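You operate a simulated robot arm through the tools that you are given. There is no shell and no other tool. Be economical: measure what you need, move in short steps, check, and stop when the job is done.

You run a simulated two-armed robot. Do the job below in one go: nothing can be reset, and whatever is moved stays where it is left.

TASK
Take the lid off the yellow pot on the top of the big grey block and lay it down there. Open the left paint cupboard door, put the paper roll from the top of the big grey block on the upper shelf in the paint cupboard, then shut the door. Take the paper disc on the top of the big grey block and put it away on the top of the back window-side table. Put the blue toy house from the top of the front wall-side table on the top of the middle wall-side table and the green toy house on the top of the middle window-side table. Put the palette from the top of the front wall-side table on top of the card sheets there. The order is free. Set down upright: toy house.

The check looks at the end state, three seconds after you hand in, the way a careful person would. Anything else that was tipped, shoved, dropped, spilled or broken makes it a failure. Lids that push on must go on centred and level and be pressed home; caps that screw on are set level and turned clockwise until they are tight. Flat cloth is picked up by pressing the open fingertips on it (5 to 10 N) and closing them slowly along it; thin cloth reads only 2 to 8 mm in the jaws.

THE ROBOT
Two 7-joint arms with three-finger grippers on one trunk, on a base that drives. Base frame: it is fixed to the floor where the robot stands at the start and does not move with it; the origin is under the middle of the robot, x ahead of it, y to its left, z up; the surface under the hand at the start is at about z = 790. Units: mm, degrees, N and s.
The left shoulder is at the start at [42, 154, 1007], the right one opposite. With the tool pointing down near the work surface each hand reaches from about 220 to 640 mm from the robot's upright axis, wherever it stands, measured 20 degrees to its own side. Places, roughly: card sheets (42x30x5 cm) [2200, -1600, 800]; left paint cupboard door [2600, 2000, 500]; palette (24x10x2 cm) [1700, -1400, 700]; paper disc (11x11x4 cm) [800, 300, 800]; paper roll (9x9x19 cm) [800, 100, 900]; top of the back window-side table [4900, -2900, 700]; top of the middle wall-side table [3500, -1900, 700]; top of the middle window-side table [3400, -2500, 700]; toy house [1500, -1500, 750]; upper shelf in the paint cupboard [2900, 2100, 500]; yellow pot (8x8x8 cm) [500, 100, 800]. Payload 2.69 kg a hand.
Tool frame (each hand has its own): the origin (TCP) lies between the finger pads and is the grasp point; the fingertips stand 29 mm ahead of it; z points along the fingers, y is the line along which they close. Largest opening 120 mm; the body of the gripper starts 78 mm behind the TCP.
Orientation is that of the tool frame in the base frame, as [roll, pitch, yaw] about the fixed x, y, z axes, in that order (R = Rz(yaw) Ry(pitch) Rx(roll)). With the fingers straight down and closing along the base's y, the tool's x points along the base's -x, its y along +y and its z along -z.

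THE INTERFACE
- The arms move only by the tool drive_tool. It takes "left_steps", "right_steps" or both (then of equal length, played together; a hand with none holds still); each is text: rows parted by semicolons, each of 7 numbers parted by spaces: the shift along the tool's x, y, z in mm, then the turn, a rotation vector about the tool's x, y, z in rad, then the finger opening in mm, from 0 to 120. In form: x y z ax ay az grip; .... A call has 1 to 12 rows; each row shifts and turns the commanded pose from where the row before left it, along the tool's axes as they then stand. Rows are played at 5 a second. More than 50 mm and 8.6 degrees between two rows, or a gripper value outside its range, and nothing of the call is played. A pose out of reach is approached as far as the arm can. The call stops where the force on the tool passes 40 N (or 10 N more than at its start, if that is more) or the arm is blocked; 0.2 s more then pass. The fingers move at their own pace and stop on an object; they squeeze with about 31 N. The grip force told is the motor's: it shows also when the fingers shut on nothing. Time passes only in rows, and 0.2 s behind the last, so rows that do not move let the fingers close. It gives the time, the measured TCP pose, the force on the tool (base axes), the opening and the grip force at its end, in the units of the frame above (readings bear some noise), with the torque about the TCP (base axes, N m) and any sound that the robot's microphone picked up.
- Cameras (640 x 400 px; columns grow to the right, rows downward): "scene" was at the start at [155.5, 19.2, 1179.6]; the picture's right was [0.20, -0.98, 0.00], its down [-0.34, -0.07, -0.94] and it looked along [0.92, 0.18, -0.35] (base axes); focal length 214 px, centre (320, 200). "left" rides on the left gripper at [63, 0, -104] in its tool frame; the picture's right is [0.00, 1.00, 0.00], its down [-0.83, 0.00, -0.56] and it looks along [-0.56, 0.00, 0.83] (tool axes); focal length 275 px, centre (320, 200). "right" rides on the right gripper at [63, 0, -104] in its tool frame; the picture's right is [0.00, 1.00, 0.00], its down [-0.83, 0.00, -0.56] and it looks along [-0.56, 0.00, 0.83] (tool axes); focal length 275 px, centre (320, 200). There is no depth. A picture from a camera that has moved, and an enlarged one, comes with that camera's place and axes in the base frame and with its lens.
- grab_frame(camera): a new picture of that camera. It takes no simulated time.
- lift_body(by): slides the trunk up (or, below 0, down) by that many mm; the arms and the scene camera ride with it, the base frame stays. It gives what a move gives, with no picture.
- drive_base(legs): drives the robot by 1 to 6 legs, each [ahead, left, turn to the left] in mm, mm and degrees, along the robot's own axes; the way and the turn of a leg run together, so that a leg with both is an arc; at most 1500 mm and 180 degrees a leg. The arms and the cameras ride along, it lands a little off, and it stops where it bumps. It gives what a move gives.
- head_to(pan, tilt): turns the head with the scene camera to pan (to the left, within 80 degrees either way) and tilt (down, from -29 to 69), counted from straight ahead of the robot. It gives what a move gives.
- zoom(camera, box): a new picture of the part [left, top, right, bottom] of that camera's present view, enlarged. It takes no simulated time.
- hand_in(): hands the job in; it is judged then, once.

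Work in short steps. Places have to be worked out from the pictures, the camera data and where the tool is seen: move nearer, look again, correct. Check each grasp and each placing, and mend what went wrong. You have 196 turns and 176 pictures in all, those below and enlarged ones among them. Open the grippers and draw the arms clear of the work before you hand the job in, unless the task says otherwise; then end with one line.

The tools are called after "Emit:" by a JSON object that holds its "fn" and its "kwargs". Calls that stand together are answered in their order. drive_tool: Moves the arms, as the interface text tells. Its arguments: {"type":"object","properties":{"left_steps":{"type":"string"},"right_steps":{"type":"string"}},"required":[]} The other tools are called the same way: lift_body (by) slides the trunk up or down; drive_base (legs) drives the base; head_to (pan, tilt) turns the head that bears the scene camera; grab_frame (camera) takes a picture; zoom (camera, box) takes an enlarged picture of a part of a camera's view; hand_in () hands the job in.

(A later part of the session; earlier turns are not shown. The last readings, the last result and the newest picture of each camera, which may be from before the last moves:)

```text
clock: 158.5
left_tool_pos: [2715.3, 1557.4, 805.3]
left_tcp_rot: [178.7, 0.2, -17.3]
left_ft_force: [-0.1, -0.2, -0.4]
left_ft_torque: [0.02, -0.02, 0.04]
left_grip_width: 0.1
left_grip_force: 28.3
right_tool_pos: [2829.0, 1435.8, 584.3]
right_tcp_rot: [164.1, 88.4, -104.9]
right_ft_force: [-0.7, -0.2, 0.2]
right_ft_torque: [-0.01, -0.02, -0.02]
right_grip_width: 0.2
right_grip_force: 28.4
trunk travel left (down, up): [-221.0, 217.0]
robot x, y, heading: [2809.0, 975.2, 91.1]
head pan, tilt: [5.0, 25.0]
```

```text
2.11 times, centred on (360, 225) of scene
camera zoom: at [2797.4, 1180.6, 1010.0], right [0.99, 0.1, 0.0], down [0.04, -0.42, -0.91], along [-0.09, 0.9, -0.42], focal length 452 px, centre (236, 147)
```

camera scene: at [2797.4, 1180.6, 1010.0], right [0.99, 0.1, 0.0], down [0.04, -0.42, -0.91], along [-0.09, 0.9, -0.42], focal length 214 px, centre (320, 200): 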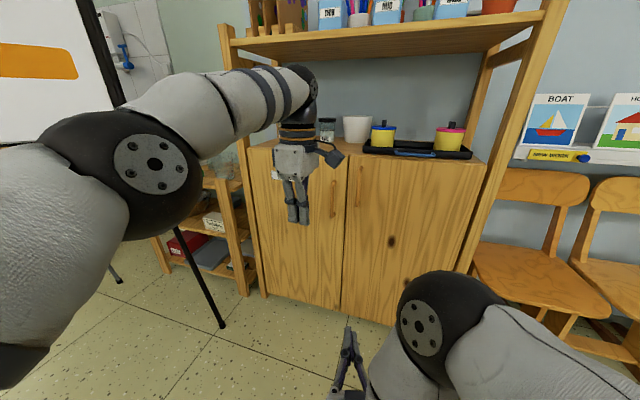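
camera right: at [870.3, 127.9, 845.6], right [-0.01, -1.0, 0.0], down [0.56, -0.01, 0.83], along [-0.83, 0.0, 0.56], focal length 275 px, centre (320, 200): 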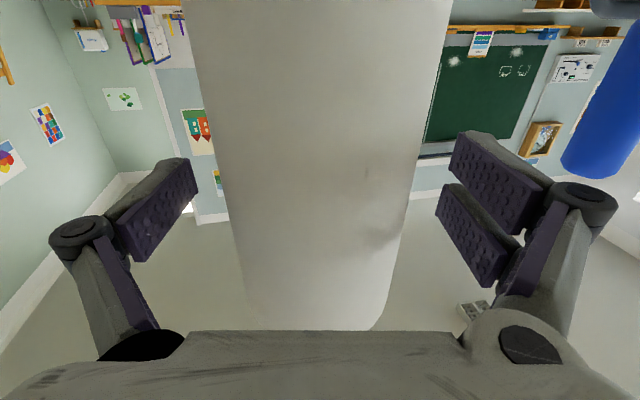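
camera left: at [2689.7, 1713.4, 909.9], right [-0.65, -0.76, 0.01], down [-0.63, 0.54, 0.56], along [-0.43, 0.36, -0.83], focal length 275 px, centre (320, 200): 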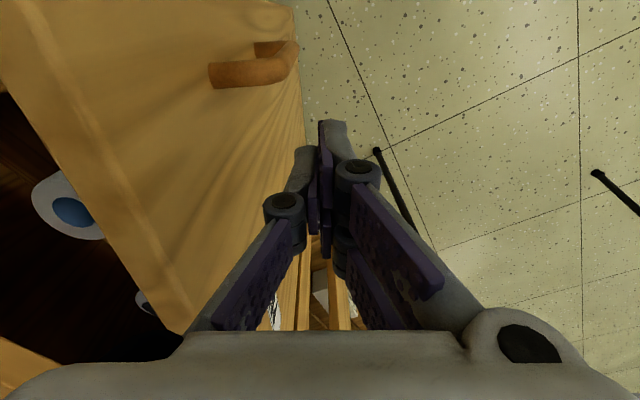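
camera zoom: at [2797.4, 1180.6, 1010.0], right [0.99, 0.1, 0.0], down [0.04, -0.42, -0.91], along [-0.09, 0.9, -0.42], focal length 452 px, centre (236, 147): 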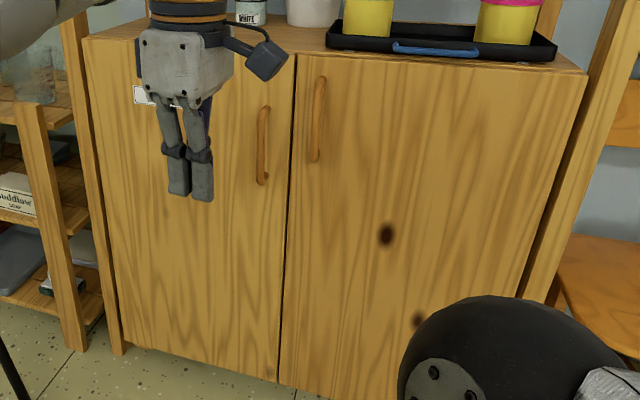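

The door is shut flush. I return both hands to the tool-down pose and raise the trunk before fetching the disc.

Emit:
{"fn": "drive_tool", "kwargs": {"left_steps": "0 0 -10 0 0 0.14 40;0 0 -10 0 0 0.14 60;0 0 -10 0 0 0.14 60;0 0 -10 0 0 0.14 60;0 0 0 0 0 0.14 60;0 0 0 0 0 0.14 60;0 0 0 0 0 0.14 60;0 0 0 0 0 0.14 60;0 0 0 0 0 0.137 60;20 20 0 0 0 0 60;20 20 0 0 0 0 60;20 20 0 0 0 0 60", "right_steps": "0 0 0 0 0.14 0 20;0 -15 0 0 0.14 0 40;0 -15 0 0 0.14 0 60;0 -15 0 0 0.14 0 60;0 -15 0 0 0.14 0 60;0 -15 0 0 0.14 0 60;0 -15 0 0 0.14 0 60;0 -15 0 0 0.14 0 60;0 -15 0 0 0.14 0 60;0 0 -10 0 0.14 0 60;0 0 -20 0 0.14 0 60;0 0 -20 0 0.03 0 60"}}

Emit:
{"fn": "lift_body", "kwargs": {"by": 154}}

Emit:
{"fn": "grab_frame", "kwargs": {"camera": "scene"}}

```text
clock: 161.1
left_tool_pos: [2657.6, 1486.7, 844.4]
left_tcp_rot: [179.3, -1.0, -89.3]
left_ft_force: [0.3, 0.7, 0.4]
left_ft_torque: [0.01, 0.03, -0.01]
left_grip_width: 59.9
left_grip_force: 0.1
left hand out of reach, approached as far as the arm can: row 2, 3
right_tool_pos: [2950.0, 1432.6, 634.1]
right_tcp_rot: [179.6, -1.4, -88.9]
right_ft_force: [1.7, 0.5, -0.6]
right_ft_torque: [0.01, -0.01, -0.03]
right_grip_width: 60.2
right_grip_force: 0.0
trunk travel left (down, up): [-221.0, 217.0]
robot x, y, heading: [2804.3, 973.9, 91.1]
head pan, tilt: [5.0, 25.0]
```

```text
clock: 162.8
left_tool_pos: [2658.8, 1487.1, 997.5]
left_tcp_rot: [179.4, -1.2, -89.3]
left_ft_force: [0.2, 0.9, 0.4]
left_ft_torque: [-0.01, 0.0, 0.02]
left_grip_width: 60.1
left_grip_force: 0.1
right_tool_pos: [2949.9, 1431.6, 788.0]
right_tcp_rot: [179.5, -1.4, -89.0]
right_ft_force: [0.1, -0.2, -0.3]
right_ft_torque: [-0.03, 0.02, -0.01]
right_grip_width: 60.1
right_grip_force: 0.1
trunk travel left (down, up): [-375.0, 63.0]
robot x, y, heading: [2807.5, 978.9, 90.9]
head pan, tilt: [5.0, 25.0]
```

```text
95 pictures are left
camera scene: at [2798.3, 1132.2, 1171.8], right [0.99, 0.1, 0.0], down [0.04, -0.42, -0.91], along [-0.09, 0.9, -0.42], focal length 214 px, centre (320, 200)
```

scene: 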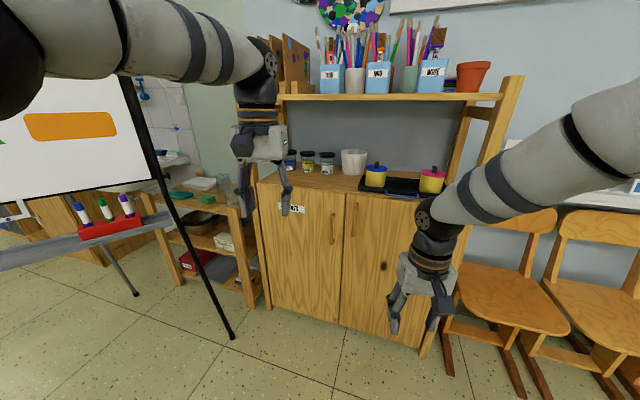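

I pull both hands into a compact high pose, then drive back to the grey block's far side for the disc.

Emit:
{"fn": "drive_tool", "kwargs": {"left_steps": "35 0 -10 0 0 0 60;35 0 -10 0 0 0 60;35 0 -10 0 0 0 60;35 0 -10 0 0 0 60;20 0 0 0 0 0 60;0 0 0 0 0 0 60", "right_steps": "0 -10 -45 0 0 0 80;0 -10 -45 0 0 0 80;0 -10 -45 0 0 0 80;10 -10 -45 0 0 0 80;20 0 -45 0 0 0 80;20 0 -40 0 0 0 80"}}

Emit:
{"fn": "drive_base", "kwargs": {"legs": [[-750, 0, 0], [0, 0, 89], [1300, 0, 0]]}}

Emit:
{"fn": "grab_frame", "kwargs": {"camera": "scene"}}

```text
clock: 164.2
left_tool_pos: [2662.8, 1326.5, 1040.6]
left_tcp_rot: [179.3, -1.1, -89.3]
left_ft_force: [0.7, 1.0, 0.0]
left_ft_torque: [-0.01, -0.01, -0.01]
left_grip_width: 59.8
left_grip_force: 0.1
right_tool_pos: [2993.7, 1385.7, 1052.5]
right_tcp_rot: [179.6, -1.4, -89.1]
right_ft_force: [-0.6, -0.4, -0.7]
right_ft_torque: [-0.02, -0.01, 0.02]
right_grip_width: 80.1
right_grip_force: 0.0
trunk travel left (down, up): [-375.0, 63.0]
robot x, y, heading: [2807.3, 970.9, 90.9]
head pan, tilt: [5.0, 25.0]
```

```text
clock: 178.3
left_tool_pos: [1134.9, 126.0, 1040.1]
left_tcp_rot: [179.3, -1.1, -1.3]
left_ft_force: [0.3, 0.1, 0.7]
left_ft_torque: [0.02, -0.01, 0.01]
left_grip_width: 60.1
left_grip_force: 0.0
right_tool_pos: [1085.9, 461.3, 1051.5]
right_tcp_rot: [179.6, -1.5, -1.0]
right_ft_force: [1.0, -0.1, -0.4]
right_ft_torque: [0.04, 0.02, 0.02]
right_grip_width: 80.3
right_grip_force: 0.0
trunk travel left (down, up): [-375.0, 63.0]
robot x, y, heading: [1491.7, 259.5, 178.9]
head pan, tilt: [5.0, 25.0]
```

```text
94 pictures are left
camera scene: at [1336.2, 257.2, 1171.9], right [-0.07, 1.0, 0.0], down [0.42, 0.03, -0.91], along [-0.9, -0.06, -0.42], focal length 214 px, centre (320, 200)
```

scene: 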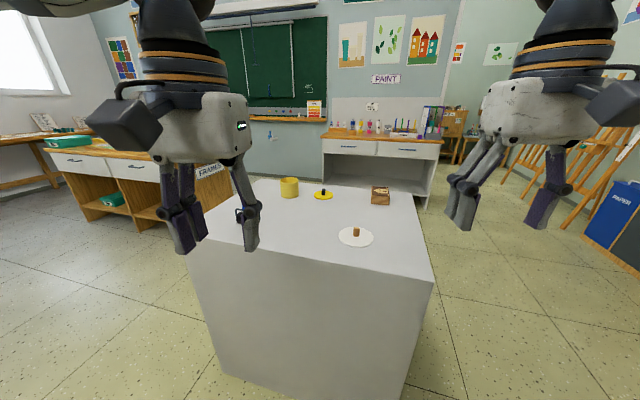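

The disc is at about [782, 333]. I move closer and bring the right hand above its cork knob.

Emit:
{"fn": "drive_base", "kwargs": {"legs": [[215, 0, 1.1]]}}

Emit:
{"fn": "drive_tool", "kwargs": {"right_steps": "-18 24 20 0 0 0 80;-18 24 20 0 0 0 80;-18 24 20 0 0 0 80;-18 24 20 0 0 0 80;-16 24 20 0 0 0 80;0 0 0 0 0 0 80"}}

Emit:
{"fn": "grab_frame", "kwargs": {"camera": "right"}}

Emit:
{"fn": "grab_frame", "kwargs": {"camera": "scene"}}

```text
clock: 179.9
left_tool_pos: [920.2, 124.4, 1040.6]
left_tcp_rot: [179.3, -1.2, -0.5]
left_ft_force: [-0.3, 0.4, -1.1]
left_ft_torque: [-0.01, -0.04, 0.04]
left_grip_width: 60.0
left_grip_force: 0.0
right_tool_pos: [866.6, 458.2, 1052.6]
right_tcp_rot: [179.6, -1.4, -0.1]
right_ft_force: [-0.8, 0.5, -0.5]
right_ft_torque: [0.02, -0.03, 0.0]
right_grip_width: 80.4
right_grip_force: 0.1
trunk travel left (down, up): [-375.0, 63.0]
robot x, y, heading: [1275.9, 260.0, 179.5]
head pan, tilt: [5.0, 25.0]
```

```text
clock: 181.3
left_tool_pos: [920.1, 125.1, 1039.4]
left_tcp_rot: [179.3, -1.1, -0.5]
left_ft_force: [-0.7, -0.4, 0.2]
left_ft_torque: [0.01, -0.02, 0.0]
left_grip_width: 60.1
left_grip_force: 0.0
right_tool_pos: [779.7, 336.7, 951.1]
right_tcp_rot: [179.6, -1.4, -0.2]
right_ft_force: [-0.6, -0.2, 0.1]
right_ft_torque: [0.0, 0.03, -0.04]
right_grip_width: 79.6
right_grip_force: 0.1
trunk travel left (down, up): [-375.0, 63.0]
robot x, y, heading: [1277.3, 261.5, 179.4]
head pan, tilt: [5.0, 25.0]
```

```text
93 pictures are left
camera right: at [840.0, 338.5, 1057.1], right [0.0, -1.0, 0.01], down [-0.84, 0.0, 0.54], along [-0.54, -0.01, -0.84], focal length 275 px, centre (320, 200)
```

right: 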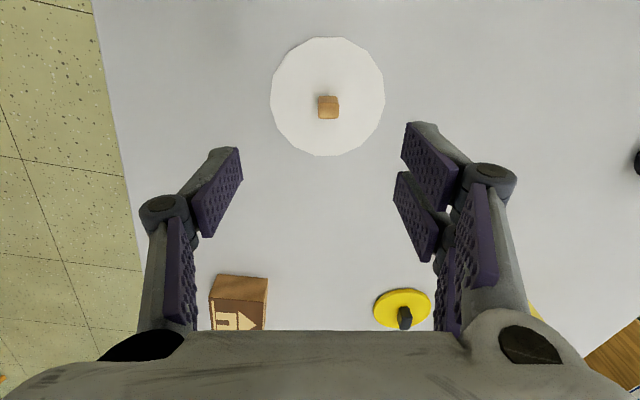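

```text
92 pictures are left
camera scene: at [1120.5, 258.0, 1172.0], right [-0.08, 1.0, 0.0], down [0.42, 0.03, -0.91], along [-0.9, -0.07, -0.42], focal length 214 px, centre (320, 200)
```

scene: 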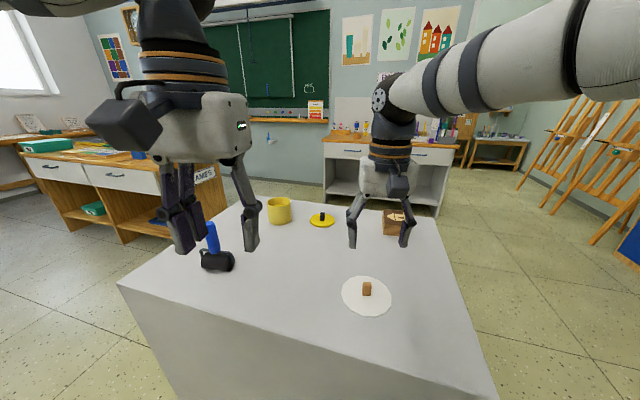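

The knob is at about [783, 329.5]. I align over it and descend so that the fingertips are around z≈804, then close.

Emit:
{"fn": "drive_tool", "kwargs": {"right_steps": "3 7 20 0 0 0 70;0 0 35 0 0 0 60;0 0 35 0 0 0 50;0 0 15 0 0 0 50;0 0 11 0 0 0 50;0 0 0 0 0 0 50"}}

Emit:
{"fn": "grab_frame", "kwargs": {"camera": "right"}}

Emit:
{"fn": "zoom", "kwargs": {"camera": "scene", "box": [300, 220, 440, 340]}}

```text
clock: 182.7
left_tool_pos: [920.5, 124.8, 1039.8]
left_tcp_rot: [179.3, -1.0, -0.5]
left_ft_force: [-0.3, 0.7, 0.6]
left_ft_torque: [0.0, 0.02, -0.04]
left_grip_width: 60.0
left_grip_force: 0.0
right_tool_pos: [786.9, 330.5, 836.0]
right_tcp_rot: [179.6, -1.4, -0.3]
right_ft_force: [0.2, 0.0, 0.5]
right_ft_torque: [-0.01, 0.03, -0.01]
right_grip_width: 50.1
right_grip_force: 0.1
trunk travel left (down, up): [-375.0, 63.0]
robot x, y, heading: [1275.5, 264.9, 179.6]
head pan, tilt: [5.0, 25.0]
```

```text
91 pictures are left
camera right: at [846.4, 333.2, 941.7], right [0.0, -1.0, 0.01], down [-0.84, 0.0, 0.54], along [-0.54, -0.01, -0.84], focal length 275 px, centre (320, 200)
```

right: 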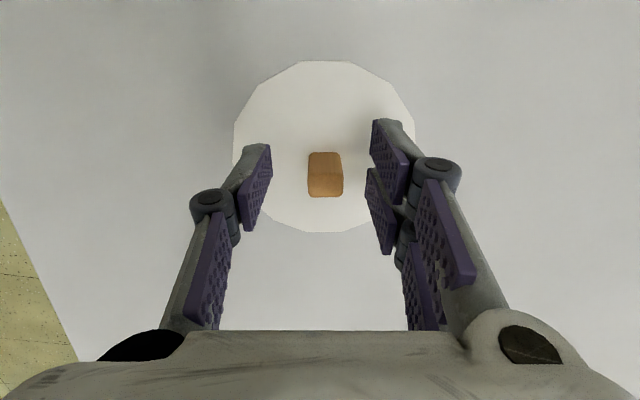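

```text
3.33 times, centred on (370, 280) of scene
camera zoom: at [1120.3, 257.7, 1171.9], right [-0.08, 1.0, 0.0], down [0.42, 0.03, -0.91], along [-0.9, -0.07, -0.42], focal length 715 px, centre (153, -67)
```

zoom: 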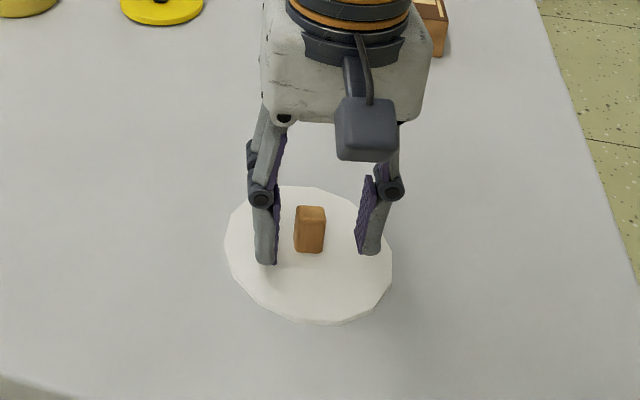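

The knob's centre is about 6 mm ahead of the pads. I correct, go 3 mm lower and close slowly.

Emit:
{"fn": "drive_tool", "kwargs": {"right_steps": "-6 1 3 0 0 0 50;0 0 0 0 0 0 35;0 0 0 0 0 0 20;0 0 0 0 0 0 8;0 0 0 0 0 0 8;0 0 -5 0 0 0 8;0 0 -20 0 0 0 8;0 0 -40 0 0 0 8;0 0 -40 0 0 0 8;0 0 0 0 0 0 8"}}

Emit:
{"fn": "grab_frame", "kwargs": {"camera": "scene"}}

```text
clock: 184.9
left_tool_pos: [920.2, 124.5, 1041.1]
left_tcp_rot: [179.3, -1.2, -0.5]
left_ft_force: [-0.1, 0.5, -0.4]
left_ft_torque: [-0.01, 0.01, 0.01]
left_grip_width: 60.4
left_grip_force: 0.1
right_tool_pos: [779.1, 331.0, 938.4]
right_tcp_rot: [179.6, -1.4, -0.2]
right_ft_force: [-0.4, 0.1, -0.5]
right_ft_torque: [0.03, -0.01, 0.0]
right_grip_width: 16.9
right_grip_force: 31.1
trunk travel left (down, up): [-375.0, 63.0]
robot x, y, heading: [1275.6, 261.7, 179.5]
head pan, tilt: [5.0, 25.0]
```

```text
89 pictures are left
camera scene: at [1120.1, 257.7, 1171.8], right [-0.08, 1.0, 0.0], down [0.42, 0.03, -0.91], along [-0.9, -0.07, -0.42], focal length 214 px, centre (320, 200)
```

scene: 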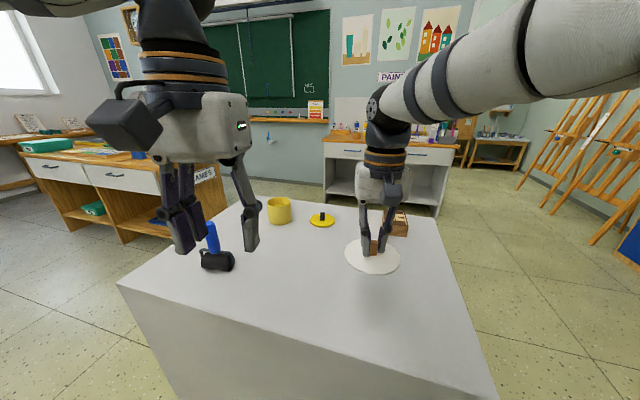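

The disc is lifted by its knob. I raise and retract the hand, then drive to view the front wall-side table.

Emit:
{"fn": "drive_tool", "kwargs": {"right_steps": "10 -12 -20 0 0 0 8;15 -12 -20 0 0 0 8;15 -12 -20 0 0 0 8;15 -12 -20 0 0 0 8;15 -12 -20 0 0 0 8;15 -10 -15 0 0 0 8;0 0 0 0 0 0 8"}}

Emit:
{"fn": "drive_base", "kwargs": {"legs": [[-500, 0, 0], [0, 0, 90], [450, 0, 0]]}}

Emit:
{"fn": "head_to", "kwargs": {"pan": 0, "tilt": 30}}

Emit:
{"fn": "grab_frame", "kwargs": {"camera": "scene"}}

```text
clock: 186.5
left_tool_pos: [920.2, 124.2, 1041.3]
left_tcp_rot: [179.3, -1.2, -0.5]
left_ft_force: [-0.1, -0.4, -0.2]
left_ft_torque: [-0.02, 0.01, 0.0]
left_grip_width: 60.2
left_grip_force: 0.0
right_tool_pos: [861.4, 401.6, 1055.0]
right_tcp_rot: [179.5, -1.4, -0.3]
right_ft_force: [-0.6, -0.3, -0.9]
right_ft_torque: [0.04, 0.0, 0.01]
right_grip_width: 16.9
right_grip_force: 31.4
trunk travel left (down, up): [-375.0, 63.0]
robot x, y, heading: [1275.8, 265.9, 179.8]
head pan, tilt: [5.0, 25.0]
```

```text
clock: 195.6
left_tool_pos: [1890.6, -550.7, 1040.6]
left_tcp_rot: [179.3, -1.1, 87.8]
left_ft_force: [-0.2, -1.2, 0.3]
left_ft_torque: [0.02, 0.0, -0.02]
left_grip_width: 59.8
left_grip_force: 0.1
right_tool_pos: [1611.3, -601.4, 1054.3]
right_tcp_rot: [179.7, -1.4, 88.2]
right_ft_force: [-0.3, -0.8, 0.4]
right_ft_torque: [0.02, -0.01, 0.01]
right_grip_width: 16.9
right_grip_force: 31.1
trunk travel left (down, up): [-375.0, 63.0]
robot x, y, heading: [1761.5, -189.9, -92.0]
head pan, tilt: [5.0, 25.0]
```

```text
clock: 196.2
left_tool_pos: [1890.3, -549.6, 1039.8]
left_tcp_rot: [179.4, -1.2, 87.9]
left_ft_force: [-1.2, 0.4, -1.2]
left_ft_torque: [0.0, -0.02, 0.01]
left_grip_width: 60.1
left_grip_force: 0.0
right_tool_pos: [1612.5, -600.2, 1055.2]
right_tcp_rot: [179.6, -1.3, 88.2]
right_ft_force: [0.1, -0.4, 0.7]
right_ft_torque: [-0.02, -0.01, 0.01]
right_grip_width: 17.1
right_grip_force: 30.9
trunk travel left (down, up): [-375.0, 63.0]
robot x, y, heading: [1762.6, -191.2, -92.0]
head pan, tilt: [0.0, 30.0]
```

```text
88 pictures are left
camera scene: at [1756.4, -344.4, 1163.9], right [-1.0, 0.03, 0.0], down [0.02, 0.5, -0.87], along [-0.03, -0.87, -0.5], focal length 214 px, centre (320, 200)
```

scene: 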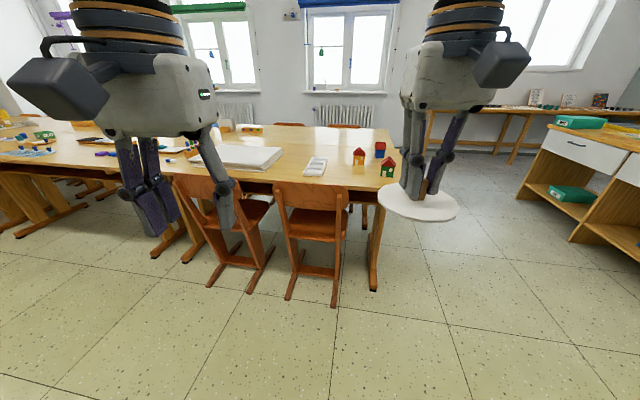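

The houses stand near the table's front end, at about [1371, -1353], [1484, -1550] and [1310, -1697], with chairs along this side. I go round to the table's end, which is free, and face +x there.

Emit:
{"fn": "drive_base", "kwargs": {"legs": [[450, 0, 2], [0, -880, 0], [900, 0, 0], [0, 0, 90]]}}

Emit:
{"fn": "head_to", "kwargs": {"pan": 0, "tilt": 35}}

Emit:
{"fn": "grab_frame", "kwargs": {"camera": "scene"}}

```text
clock: 214.2
left_tool_pos: [1185.0, -1404.3, 1040.4]
left_tcp_rot: [179.5, -1.1, -179.7]
left_ft_force: [0.2, 0.2, -0.4]
left_ft_torque: [0.01, 0.01, 0.0]
left_grip_width: 59.9
left_grip_force: 0.1
right_tool_pos: [1248.1, -1681.5, 1053.7]
right_tcp_rot: [179.6, -1.4, -179.5]
right_ft_force: [0.3, -0.1, 0.2]
right_ft_torque: [-0.02, -0.01, 0.01]
right_grip_width: 16.8
right_grip_force: 30.5
trunk travel left (down, up): [-375.0, 63.0]
robot x, y, heading: [831.9, -1541.7, 0.2]
head pan, tilt: [0.0, 30.0]
```

```text
clock: 214.8
left_tool_pos: [1185.0, -1405.6, 1041.6]
left_tcp_rot: [179.3, -1.2, -179.8]
left_ft_force: [-0.4, 0.1, -0.3]
left_ft_torque: [-0.03, 0.0, -0.02]
left_grip_width: 60.1
left_grip_force: 0.1
right_tool_pos: [1247.5, -1681.3, 1054.3]
right_tcp_rot: [179.5, -1.4, -179.5]
right_ft_force: [0.7, -0.1, -0.6]
right_ft_torque: [-0.01, 0.01, 0.01]
right_grip_width: 16.8
right_grip_force: 30.6
trunk travel left (down, up): [-375.0, 63.0]
robot x, y, heading: [833.8, -1548.3, 0.3]
head pan, tilt: [0.0, 35.0]
```

```text
87 pictures are left
camera scene: at [983.9, -1547.0, 1156.1], right [0.01, -1.0, 0.0], down [-0.57, 0.0, -0.82], along [0.82, 0.01, -0.57], focal length 214 px, centre (320, 200)
```

scene: 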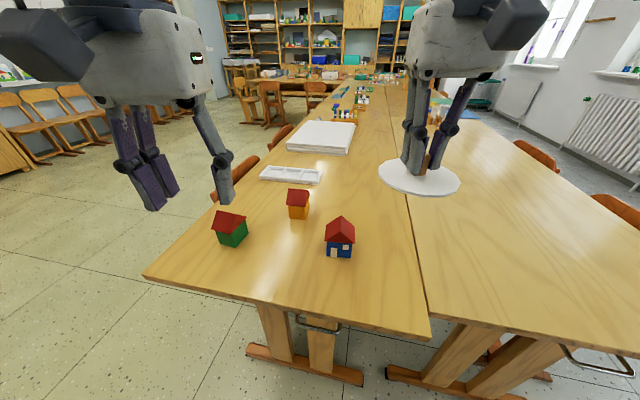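

I have a clear view: green house about [1404, -1296], blue about [1367, -1592], orange (not to be moved) about [1521, -1469]. I zoom along the rows to understand the layout of the tables further back.

Emit:
{"fn": "zoom", "kwargs": {"camera": "scene", "box": [220, 40, 560, 200]}}

Emit:
{"fn": "zoom", "kwargs": {"camera": "scene", "box": [190, 170, 390, 290]}}

```text
1.88 times, centred on (390, 120) of scene
camera zoom: at [983.9, -1547.0, 1156.1], right [0.01, -1.0, 0.0], down [-0.57, 0.0, -0.82], along [0.82, 0.01, -0.57], focal length 404 px, centre (188, 351)
```

zoom: 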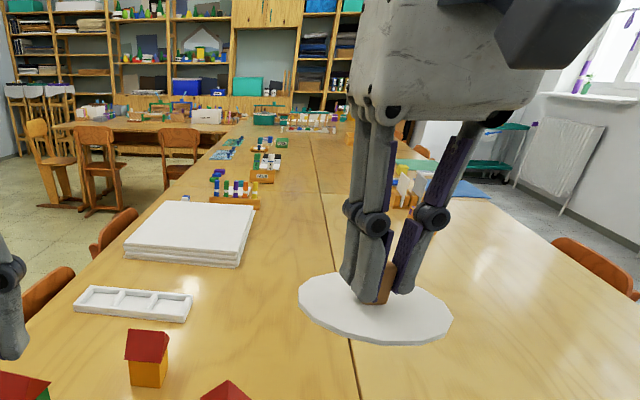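

```text
3.20 times, centred on (290, 230) of scene
camera zoom: at [983.9, -1547.0, 1156.1], right [0.01, -1.0, 0.0], down [-0.57, 0.0, -0.82], along [0.82, 0.01, -0.57], focal length 686 px, centre (416, 104)
```

zoom: 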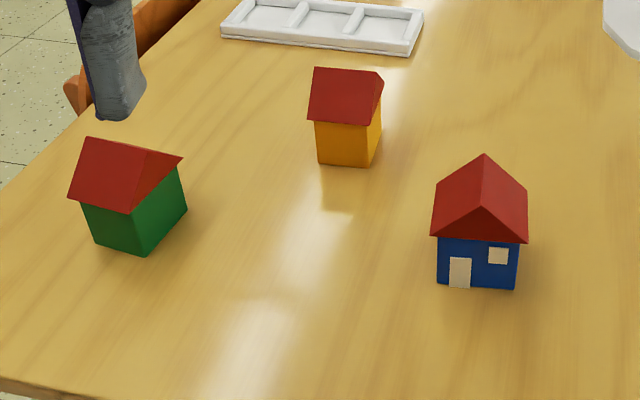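

The tables form one long skewed double row, and the green house is turned. I drive 60 mm closer and bring the left hand above the green house for a close look.

Emit:
{"fn": "drive_base", "kwargs": {"legs": [[60, 0, 0]]}}

Emit:
{"fn": "drive_tool", "kwargs": {"left_steps": "-28 22 10 0 0 0 100;-28 22 10 0 0 0 100;-28 22 20 0 0 0 100;-28 22 20 0 0 0 100;-28 22 20 0 0 0 100;0 0 10 0 0 0 100;0 0 0 0 0 0 100"}}

Emit:
{"fn": "grab_frame", "kwargs": {"camera": "left"}}

```text
clock: 215.8
left_tool_pos: [1246.1, -1405.1, 1040.9]
left_tcp_rot: [179.4, -1.2, -179.8]
left_ft_force: [0.9, -0.1, 0.8]
left_ft_torque: [-0.02, 0.05, 0.02]
left_grip_width: 60.2
left_grip_force: 0.1
right_tool_pos: [1306.9, -1682.1, 1053.4]
right_tcp_rot: [179.7, -1.3, -179.5]
right_ft_force: [0.5, -1.0, 0.7]
right_ft_torque: [0.02, -0.01, -0.05]
right_grip_width: 16.9
right_grip_force: 30.9
trunk travel left (down, up): [-375.0, 63.0]
robot x, y, heading: [886.9, -1547.3, 0.3]
head pan, tilt: [0.0, 35.0]
```

```text
clock: 217.4
left_tool_pos: [1380.9, -1291.5, 950.1]
left_tcp_rot: [179.3, -1.1, -179.8]
left_ft_force: [-0.4, -0.9, 0.1]
left_ft_torque: [0.01, -0.02, -0.03]
left_grip_width: 99.8
left_grip_force: 0.1
right_tool_pos: [1306.1, -1680.9, 1054.2]
right_tcp_rot: [179.7, -1.3, -179.5]
right_ft_force: [0.3, 0.8, -0.2]
right_ft_torque: [0.0, -0.01, 0.0]
right_grip_width: 16.6
right_grip_force: 31.0
trunk travel left (down, up): [-375.0, 63.0]
robot x, y, heading: [888.4, -1550.8, 0.3]
head pan, tilt: [0.0, 35.0]
```

```text
84 pictures are left
camera left: at [1320.5, -1290.7, 1055.6], right [0.0, 1.0, 0.01], down [0.84, -0.01, 0.54], along [0.54, 0.01, -0.84], focal length 275 px, centre (320, 200)
```

left: 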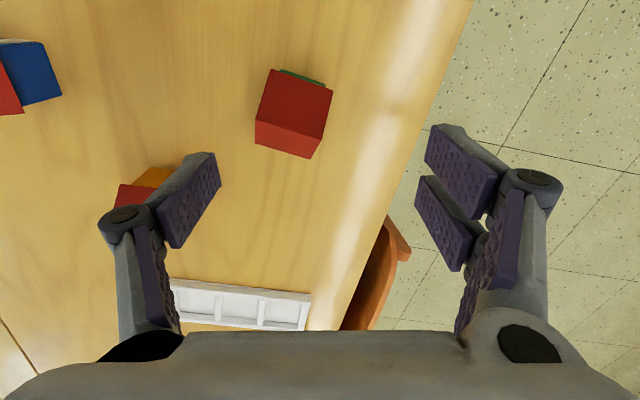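

The green house's ridge runs roughly along y, turned about 15°, with its centre near [1400, -1317]. I turn the hand by 15°, centre it and descend part-way.

Emit:
{"fn": "drive_tool", "kwargs": {"left_steps": "-10 -12 0 0 0 0.13 110;-9 -12 0 0 0 0.13 110;0 0 25 0 0 0 110;0 0 25 0 0 0 110;0 0 20 0 0 0 110;0 0 0 0 0 0 110"}}

Emit:
{"fn": "grab_frame", "kwargs": {"camera": "left"}}

Emit:
{"fn": "zoom", "kwargs": {"camera": "scene", "box": [150, 130, 400, 300]}}

```text
clock: 218.8
left_tool_pos: [1397.6, -1316.3, 878.3]
left_tcp_rot: [179.6, -1.2, 165.2]
left_ft_force: [-0.3, -0.4, 0.3]
left_ft_torque: [-0.02, 0.03, 0.02]
left_grip_width: 110.2
left_grip_force: 0.0
right_tool_pos: [1305.1, -1681.0, 1054.3]
right_tcp_rot: [179.6, -1.3, -179.5]
right_ft_force: [0.1, 0.8, -0.5]
right_ft_torque: [0.0, 0.02, -0.01]
right_grip_width: 16.6
right_grip_force: 30.9
trunk travel left (down, up): [-375.0, 63.0]
robot x, y, heading: [893.8, -1547.4, 0.6]
head pan, tilt: [0.0, 35.0]
```

```text
83 pictures are left
camera left: at [1339.8, -1300.5, 984.1], right [0.26, 0.97, 0.01], down [0.81, -0.22, 0.54], along [0.52, -0.13, -0.84], focal length 275 px, centre (320, 200)
```

left: 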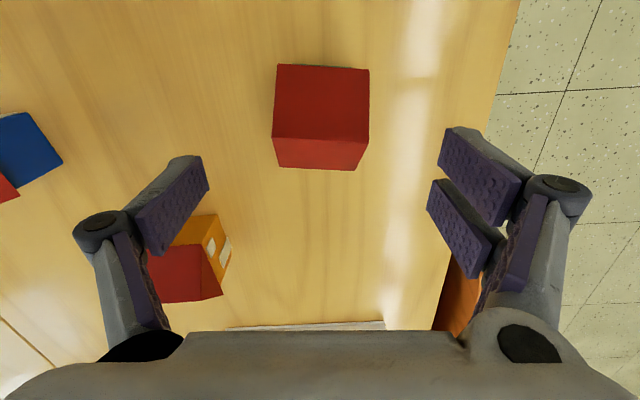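

```text
2.35 times, centred on (275, 215) of scene
camera zoom: at [1043.4, -1546.6, 1156.1], right [0.01, -1.0, 0.0], down [-0.57, 0.0, -0.82], along [0.82, 0.01, -0.57], focal length 505 px, centre (426, 165)
```

zoom: 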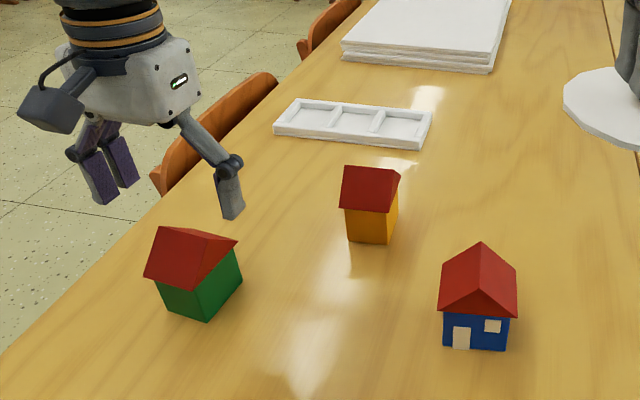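

The hand is aligned over the ridge. I descend 55 mm more and check the clearances.

Emit:
{"fn": "drive_tool", "kwargs": {"left_steps": "0 -1 25 0 0 0.04 110;0 0 25 0 0 0 110;0 0 10 0 0 0 110;0 0 0 0 0 0 110"}}

Emit:
{"fn": "grab_frame", "kwargs": {"camera": "left"}}

Emit:
{"fn": "zoom", "kwargs": {"camera": "scene", "box": [150, 130, 400, 300]}}

```text
clock: 219.8
left_tool_pos: [1396.8, -1318.1, 819.2]
left_tcp_rot: [179.6, -1.3, 163.0]
left_ft_force: [0.9, -0.2, -0.5]
left_ft_torque: [-0.02, 0.02, 0.0]
left_grip_width: 109.9
left_grip_force: 0.0
right_tool_pos: [1307.8, -1680.3, 1053.6]
right_tcp_rot: [179.6, -1.4, -179.5]
right_ft_force: [1.3, -0.5, -0.1]
right_ft_torque: [0.01, -0.02, -0.02]
right_grip_width: 16.9
right_grip_force: 30.8
trunk travel left (down, up): [-375.0, 63.0]
robot x, y, heading: [890.0, -1549.6, 0.2]
head pan, tilt: [0.0, 35.0]
```

```text
81 pictures are left
camera left: at [1337.6, -1299.4, 923.7], right [0.3, 0.95, 0.01], down [0.8, -0.25, 0.54], along [0.51, -0.16, -0.84], focal length 275 px, centre (320, 200)
```

left: 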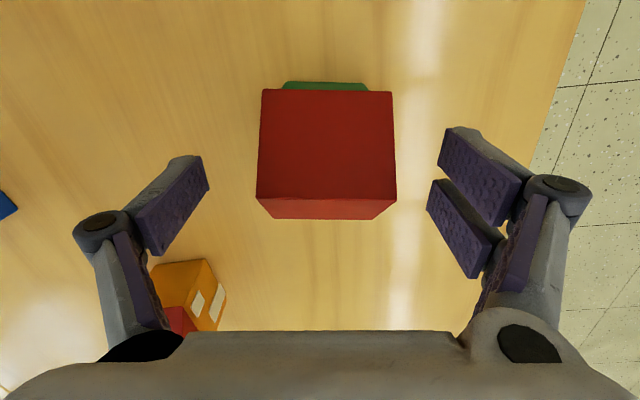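

```text
2.35 times, centred on (275, 215) of scene
camera zoom: at [1043.4, -1546.6, 1156.1], right [0.01, -1.0, 0.0], down [-0.57, 0.0, -0.82], along [0.82, 0.01, -0.57], focal length 505 px, centre (426, 165)
```

zoom: 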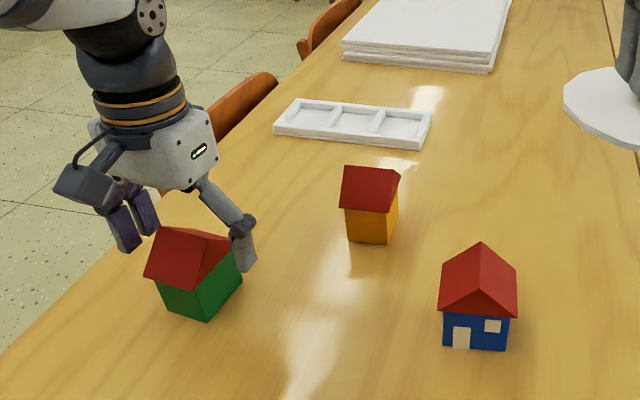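

The ridge is at z≈823 and centred, so the table is at about z≈728. I go down to TCP z≈768 and close on the gable ends.

Emit:
{"fn": "drive_tool", "kwargs": {"left_steps": "-2 1 20 0 0 0 110;0 0 20 0 0 0 110;0 0 11 0 0 0 110;0 0 0 0 0 0 85;0 0 0 0 0 0 70;0 0 0 0 0 0 50;0 0 0 0 0 0 40;0 0 0 0 0 0 40"}}

Emit:
{"fn": "zoom", "kwargs": {"camera": "scene", "box": [150, 130, 400, 300]}}

```text
clock: 221.6
left_tool_pos: [1397.7, -1316.6, 767.3]
left_tcp_rot: [179.8, -1.3, 163.0]
left_ft_force: [1.0, 0.3, 0.3]
left_ft_torque: [0.06, -0.08, -0.02]
left_grip_width: 56.2
left_grip_force: 31.3
right_tool_pos: [1306.7, -1680.0, 1054.2]
right_tcp_rot: [179.6, -1.3, -179.6]
right_ft_force: [-0.4, -0.2, 0.0]
right_ft_torque: [-0.03, 0.02, -0.02]
right_grip_width: 16.7
right_grip_force: 30.5
trunk travel left (down, up): [-375.0, 63.0]
robot x, y, heading: [890.3, -1549.2, 0.2]
head pan, tilt: [0.0, 35.0]
```

```text
2.35 times, centred on (275, 215) of scene
camera zoom: at [1043.4, -1546.6, 1156.1], right [0.01, -1.0, 0.0], down [-0.57, 0.0, -0.82], along [0.82, 0.01, -0.57], focal length 505 px, centre (426, 165)
```

zoom: 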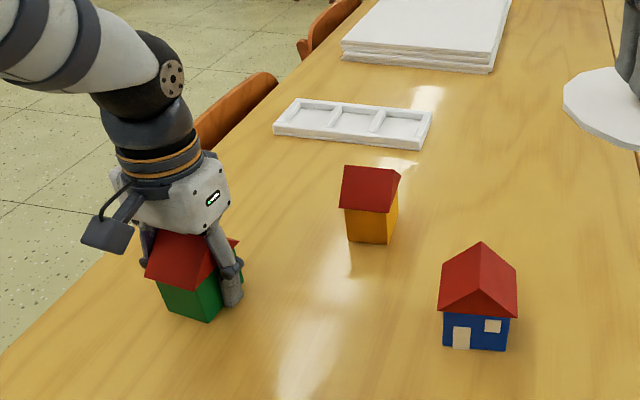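

The house is gripped at 56 mm. I lift it straight up to a safe height and check.

Emit:
{"fn": "drive_tool", "kwargs": {"left_steps": "0 0 -5 0 0 0 40;0 0 -20 0 0 0 40;0 0 -40 0 0 0 40;0 0 -45 0 0 0 40;0 0 -45 0 0 0 40;0 0 -45 0 0 0 40;0 0 -45 0 0 0 40;0 0 0 0 0 0 40"}}

Emit:
{"fn": "grab_frame", "kwargs": {"camera": "scene"}}

```text
clock: 223.4
left_tool_pos: [1403.1, -1318.8, 1014.8]
left_tcp_rot: [179.8, -1.3, 163.0]
left_ft_force: [0.1, 0.0, -1.8]
left_ft_torque: [0.0, 0.02, -0.01]
left_grip_width: 55.7
left_grip_force: 30.4
right_tool_pos: [1306.0, -1680.5, 1053.5]
right_tcp_rot: [179.6, -1.4, -179.5]
right_ft_force: [-0.6, -0.8, -0.3]
right_ft_torque: [-0.01, -0.01, -0.01]
right_grip_width: 16.8
right_grip_force: 31.2
trunk travel left (down, up): [-375.0, 63.0]
robot x, y, heading: [891.3, -1549.6, 0.4]
head pan, tilt: [0.0, 35.0]
```

```text
78 pictures are left
camera scene: at [1043.7, -1546.5, 1156.0], right [0.01, -1.0, 0.0], down [-0.57, 0.0, -0.82], along [0.82, 0.01, -0.57], focal length 214 px, centre (320, 200)
```

scene: 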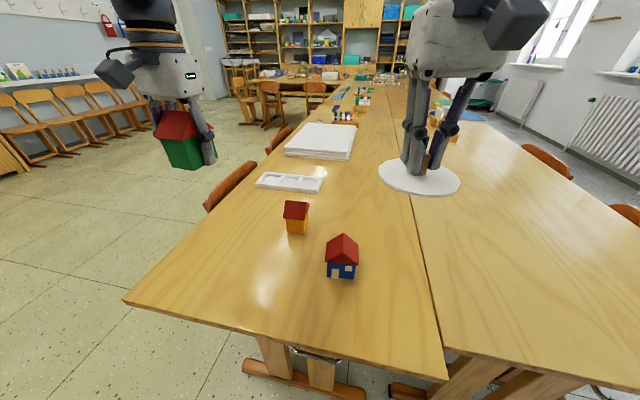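

The green house is held upright. I pull the left arm in and look to the right to plan the way round to the window aisle.

Emit:
{"fn": "drive_tool", "kwargs": {"left_steps": "40 0 -5 0 0 0 40;40 0 -5 0 0 0 40;40 0 -5 0 0 0 40;0 0 0 0 0 0 40"}}

Emit:
{"fn": "head_to", "kwargs": {"pan": -60, "tilt": 20}}

Emit:
{"fn": "grab_frame", "kwargs": {"camera": "scene"}}

```text
clock: 224.4
left_tool_pos: [1287.9, -1285.0, 1029.3]
left_tcp_rot: [179.6, -1.3, 162.9]
left_ft_force: [0.5, -0.4, -0.9]
left_ft_torque: [0.0, -0.01, -0.03]
left_grip_width: 54.7
left_grip_force: 31.2
right_tool_pos: [1306.0, -1680.7, 1052.5]
right_tcp_rot: [179.6, -1.4, -179.6]
right_ft_force: [0.8, -0.7, 0.6]
right_ft_torque: [-0.01, -0.03, 0.02]
right_grip_width: 16.7
right_grip_force: 31.1
trunk travel left (down, up): [-375.0, 63.0]
robot x, y, heading: [889.9, -1548.9, 0.6]
head pan, tilt: [0.0, 35.0]
```

```text
clock: 225.7
left_tool_pos: [1289.2, -1285.2, 1029.5]
left_tcp_rot: [179.7, -1.3, 162.9]
left_ft_force: [0.3, 0.6, -1.1]
left_ft_torque: [-0.02, 0.0, 0.0]
left_grip_width: 55.0
left_grip_force: 31.3
right_tool_pos: [1306.2, -1681.0, 1053.8]
right_tcp_rot: [179.7, -1.4, -179.5]
right_ft_force: [0.7, 0.1, 0.5]
right_ft_torque: [-0.02, -0.01, 0.0]
right_grip_width: 16.6
right_grip_force: 30.7
trunk travel left (down, up): [-375.0, 63.0]
robot x, y, heading: [890.2, -1548.3, 0.3]
head pan, tilt: [-60.0, 20.0]
```

```text
77 pictures are left
camera scene: at [1002.6, -1627.4, 1179.9], right [-0.86, -0.51, 0.0], down [-0.17, 0.29, -0.94], along [0.48, -0.81, -0.34], focal length 214 px, centre (320, 200)
```

scene: 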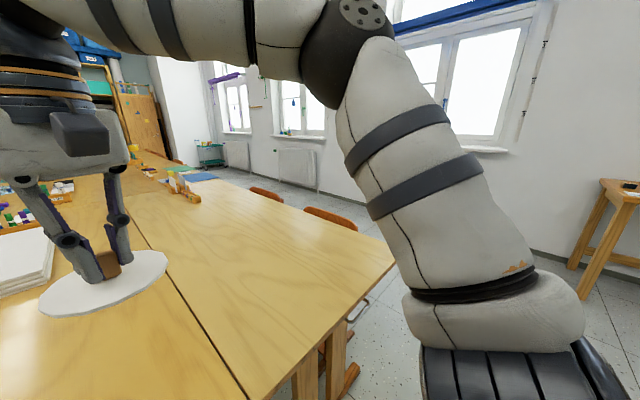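

The aisle is wide, with its wall at y≈-4475. I back off from the table, go right round its corner and up the window aisle.

Emit:
{"fn": "drive_base", "kwargs": {"legs": [[-240, 0, 0], [0, -1500, 0], [0, -400, 0], [1100, 0, 0], [0, 0, 60]]}}

Emit:
{"fn": "head_to", "kwargs": {"pan": -20, "tilt": 20}}

Emit:
{"fn": "grab_frame", "kwargs": {"camera": "scene"}}

```text
clock: 249.8
left_tool_pos: [1710.6, -2960.7, 1029.9]
left_tcp_rot: [179.8, -1.4, -136.8]
left_ft_force: [0.3, -0.2, -0.5]
left_ft_torque: [-0.02, 0.0, -0.05]
left_grip_width: 52.9
left_grip_force: 31.3
right_tool_pos: [2062.0, -3142.5, 1054.2]
right_tcp_rot: [179.5, -1.5, -119.2]
right_ft_force: [-0.1, -0.2, -0.6]
right_ft_torque: [0.04, 0.02, -0.01]
right_grip_width: 16.7
right_grip_force: 30.8
trunk travel left (down, up): [-375.0, 63.0]
robot x, y, heading: [1741.8, -3437.7, 60.7]
head pan, tilt: [-60.0, 20.0]
```

```text
clock: 250.8
left_tool_pos: [1709.6, -2960.7, 1029.5]
left_tcp_rot: [179.8, -1.3, -136.8]
left_ft_force: [0.7, 0.0, -1.7]
left_ft_torque: [0.02, 0.02, 0.0]
left_grip_width: 53.0
left_grip_force: 31.3
right_tool_pos: [2063.2, -3140.9, 1054.2]
right_tcp_rot: [179.7, -1.4, -119.3]
right_ft_force: [-0.3, -0.3, 0.1]
right_ft_torque: [-0.02, -0.03, 0.02]
right_grip_width: 16.4
right_grip_force: 31.2
trunk travel left (down, up): [-375.0, 63.0]
robot x, y, heading: [1744.0, -3434.8, 60.4]
head pan, tilt: [-20.0, 20.0]
```

```text
76 pictures are left
camera scene: at [1844.1, -3319.4, 1180.0], right [0.65, -0.76, 0.0], down [-0.26, -0.22, -0.94], along [0.71, 0.61, -0.34], focal length 214 px, centre (320, 200)
```

scene: 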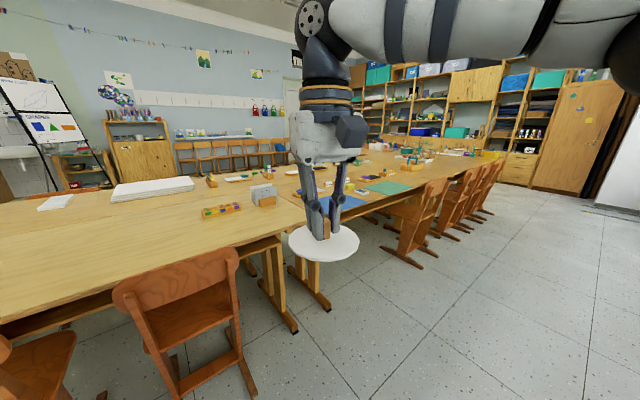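

The left grip width has crept from 56 to 53 mm, so I check the house in the left camera.

Emit:
{"fn": "grab_frame", "kwargs": {"camera": "left"}}

Emit:
{"fn": "head_to", "kwargs": {"pan": 45, "tilt": 20}}

Emit:
{"fn": "grab_frame", "kwargs": {"camera": "scene"}}

```text
75 pictures are left
camera left: at [1666.0, -3001.8, 1135.4], right [-0.68, 0.73, 0.01], down [0.62, 0.57, 0.54], along [0.39, 0.37, -0.84], focal length 275 px, centre (320, 200)
```

left: 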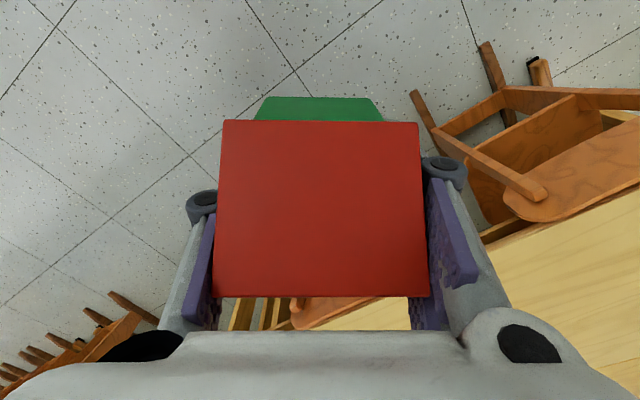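

```text
clock: 252.2
left_tool_pos: [1710.1, -2960.4, 1029.1]
left_tcp_rot: [179.6, -1.3, -136.7]
left_ft_force: [-0.2, 0.5, -1.0]
left_ft_torque: [0.02, 0.01, 0.02]
left_grip_width: 53.1
left_grip_force: 31.8
right_tool_pos: [2062.9, -3142.5, 1054.4]
right_tcp_rot: [179.6, -1.3, -119.3]
right_ft_force: [0.3, 1.4, -0.6]
right_ft_torque: [-0.02, -0.04, 0.0]
right_grip_width: 16.5
right_grip_force: 31.1
trunk travel left (down, up): [-375.0, 63.0]
robot x, y, heading: [1743.6, -3438.2, 60.6]
head pan, tilt: [45.0, 20.0]
```

```text
74 pictures are left
camera scene: at [1748.4, -3290.2, 1180.0], right [0.96, 0.27, 0.0], down [0.09, -0.33, -0.94], along [-0.25, 0.91, -0.34], focal length 214 px, centre (320, 200)
```

scene: 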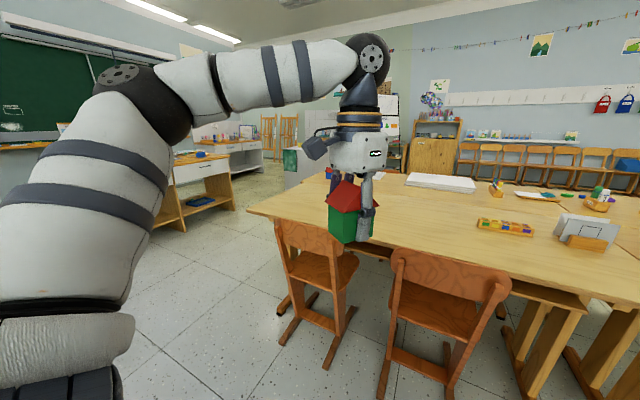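

The house is level in the grip, with the ridge where it should be. I drive to the free stretch at the near end of the middle window-side table and look.

Emit:
{"fn": "drive_base", "kwargs": {"legs": [[0, 0, 16.5], [0, -860, 0], [350, 0, 0]]}}

Emit:
{"fn": "head_to", "kwargs": {"pan": 0, "tilt": 28}}

Emit:
{"fn": "grab_frame", "kwargs": {"camera": "scene"}}

```text
clock: 261.9
left_tool_pos: [2484.5, -2838.9, 1030.0]
left_tcp_rot: [179.8, -1.2, -120.8]
left_ft_force: [0.1, -0.5, -0.7]
left_ft_torque: [-0.05, -0.01, -0.02]
left_grip_width: 52.6
left_grip_force: 31.8
right_tool_pos: [2874.3, -2915.4, 1053.6]
right_tcp_rot: [179.6, -1.3, -103.2]
right_ft_force: [-0.2, 0.2, -1.0]
right_ft_torque: [-0.02, 0.03, 0.03]
right_grip_width: 16.3
right_grip_force: 30.5
trunk travel left (down, up): [-375.0, 63.0]
robot x, y, heading: [2645.2, -3287.3, 76.9]
head pan, tilt: [45.0, 20.0]
```

```text
clock: 263.0
left_tool_pos: [2485.2, -2839.8, 1029.7]
left_tcp_rot: [179.7, -1.3, -120.7]
left_ft_force: [-0.7, 0.9, -0.8]
left_ft_torque: [0.0, 0.0, 0.0]
left_grip_width: 52.4
left_grip_force: 30.4
right_tool_pos: [2873.0, -2915.8, 1053.3]
right_tcp_rot: [179.6, -1.5, -103.2]
right_ft_force: [0.0, 0.6, -0.1]
right_ft_torque: [-0.03, 0.03, 0.0]
right_grip_width: 16.5
right_grip_force: 30.7
trunk travel left (down, up): [-375.0, 63.0]
robot x, y, heading: [2646.0, -3287.3, 76.6]
head pan, tilt: [0.0, 28.0]
```

```text
73 pictures are left
camera scene: at [2682.9, -3136.4, 1167.1], right [0.97, -0.23, 0.0], down [-0.11, -0.46, -0.88], along [0.2, 0.86, -0.47], focal length 214 px, centre (320, 200)
```

scene: 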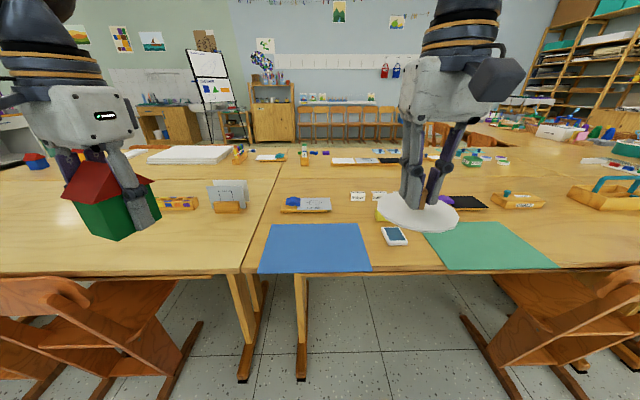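

The middle table begins at the seam, and there's a free patch behind the blue sheet at about [2973, -2460]. I line up with it, lower the trunk a little for reach, and come closer to the table edge.

Emit:
{"fn": "drive_base", "kwargs": {"legs": [[0, -250, 0], [180, 0, 0]]}}

Emit:
{"fn": "lift_body", "kwargs": {"by": -100}}

Emit:
{"fn": "head_to", "kwargs": {"pan": 5, "tilt": 45}}

Emit:
{"fn": "grab_frame", "kwargs": {"camera": "scene"}}

```text
clock: 266.6
left_tool_pos: [2768.1, -2721.9, 1029.2]
left_tcp_rot: [179.7, -1.3, -121.0]
left_ft_force: [0.6, 0.9, -1.2]
left_ft_torque: [0.0, 0.04, -0.01]
left_grip_width: 52.4
left_grip_force: 31.4
right_tool_pos: [3157.3, -2801.1, 1054.1]
right_tcp_rot: [179.7, -1.5, -103.6]
right_ft_force: [0.4, -0.1, -1.4]
right_ft_torque: [-0.02, 0.01, 0.03]
right_grip_width: 16.1
right_grip_force: 31.5
trunk travel left (down, up): [-375.0, 63.0]
robot x, y, heading: [2930.6, -3170.6, 76.7]
head pan, tilt: [0.0, 28.0]
```

```text
clock: 267.9
left_tool_pos: [2768.4, -2724.5, 931.2]
left_tcp_rot: [179.5, -1.2, -121.0]
left_ft_force: [0.0, -0.2, -0.4]
left_ft_torque: [-0.02, 0.0, 0.02]
left_grip_width: 52.1
left_grip_force: 30.8
right_tool_pos: [3157.3, -2803.7, 955.2]
right_tcp_rot: [179.6, -1.3, -103.7]
right_ft_force: [-0.7, -0.8, -0.6]
right_ft_torque: [-0.02, -0.02, -0.01]
right_grip_width: 16.3
right_grip_force: 31.0
trunk travel left (down, up): [-275.0, 163.0]
robot x, y, heading: [2929.1, -3174.4, 76.5]
head pan, tilt: [0.0, 28.0]
```

```text
clock: 268.7
left_tool_pos: [2769.3, -2725.4, 930.0]
left_tcp_rot: [179.7, -1.3, -121.0]
left_ft_force: [-0.1, -0.8, -1.4]
left_ft_torque: [0.01, 0.01, 0.01]
left_grip_width: 52.1
left_grip_force: 31.3
right_tool_pos: [3157.5, -2803.4, 954.2]
right_tcp_rot: [179.6, -1.5, -103.6]
right_ft_force: [0.2, 0.1, -0.1]
right_ft_torque: [0.02, -0.01, 0.03]
right_grip_width: 16.3
right_grip_force: 31.3
trunk travel left (down, up): [-275.0, 163.0]
robot x, y, heading: [2928.1, -3170.6, 76.5]
head pan, tilt: [5.0, 45.0]
```

```text
72 pictures are left
camera scene: at [2964.1, -2995.5, 1032.8], right [0.99, -0.15, 0.0], down [-0.11, -0.7, -0.71], along [0.11, 0.7, -0.71], focal length 214 px, centre (320, 200)
```

scene: 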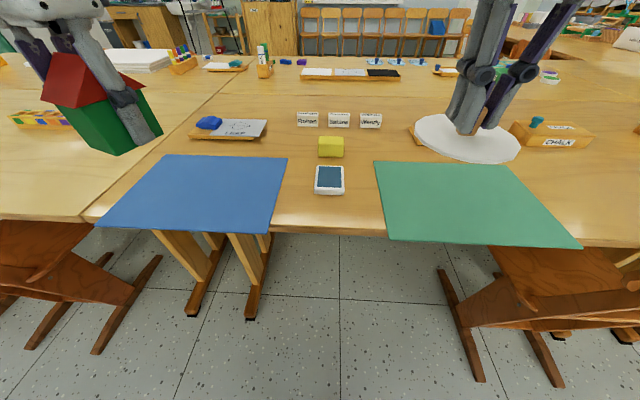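

The best free patch is right of the yellow cube, behind the green sheet, at about [3197, -2478]. I shift right and a little closer, then check the house in the left camera.

Emit:
{"fn": "drive_base", "kwargs": {"legs": [[0, -200, 0], [70, 0, 0]]}}

Emit:
{"fn": "grab_frame", "kwargs": {"camera": "scene"}}

Emit:
{"fn": "grab_frame", "kwargs": {"camera": "left"}}

```text
clock: 271.5
left_tool_pos: [2978.1, -2702.3, 929.2]
left_tcp_rot: [179.6, -1.2, -121.1]
left_ft_force: [-0.7, 1.1, 0.4]
left_ft_torque: [-0.04, 0.02, -0.01]
left_grip_width: 52.0
left_grip_force: 31.6
right_tool_pos: [3367.0, -2780.2, 953.6]
right_tcp_rot: [179.6, -1.5, -103.7]
right_ft_force: [0.6, 0.8, 0.7]
right_ft_torque: [-0.03, 0.01, -0.01]
right_grip_width: 16.3
right_grip_force: 30.6
trunk travel left (down, up): [-275.0, 163.0]
robot x, y, heading: [3139.3, -3152.6, 76.3]
head pan, tilt: [5.0, 45.0]
```

```text
71 pictures are left
camera scene: at [3173.9, -2972.4, 1032.6], right [0.99, -0.15, 0.0], down [-0.11, -0.7, -0.71], along [0.11, 0.7, -0.71], focal length 214 px, centre (320, 200)
```

scene: 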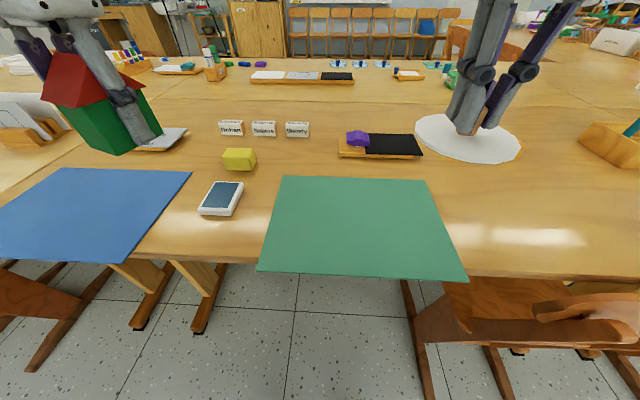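

```text
70 pictures are left
camera left: at [2947.3, -2752.3, 1035.2], right [-0.85, 0.52, 0.01], down [0.44, 0.72, 0.54], along [0.28, 0.46, -0.84], focal length 275 px, centre (320, 200)
```

left: 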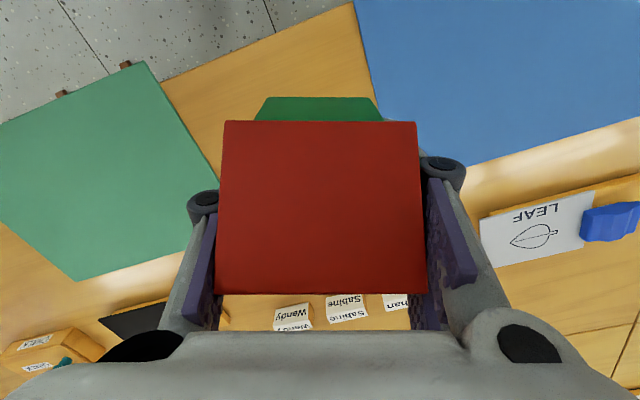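

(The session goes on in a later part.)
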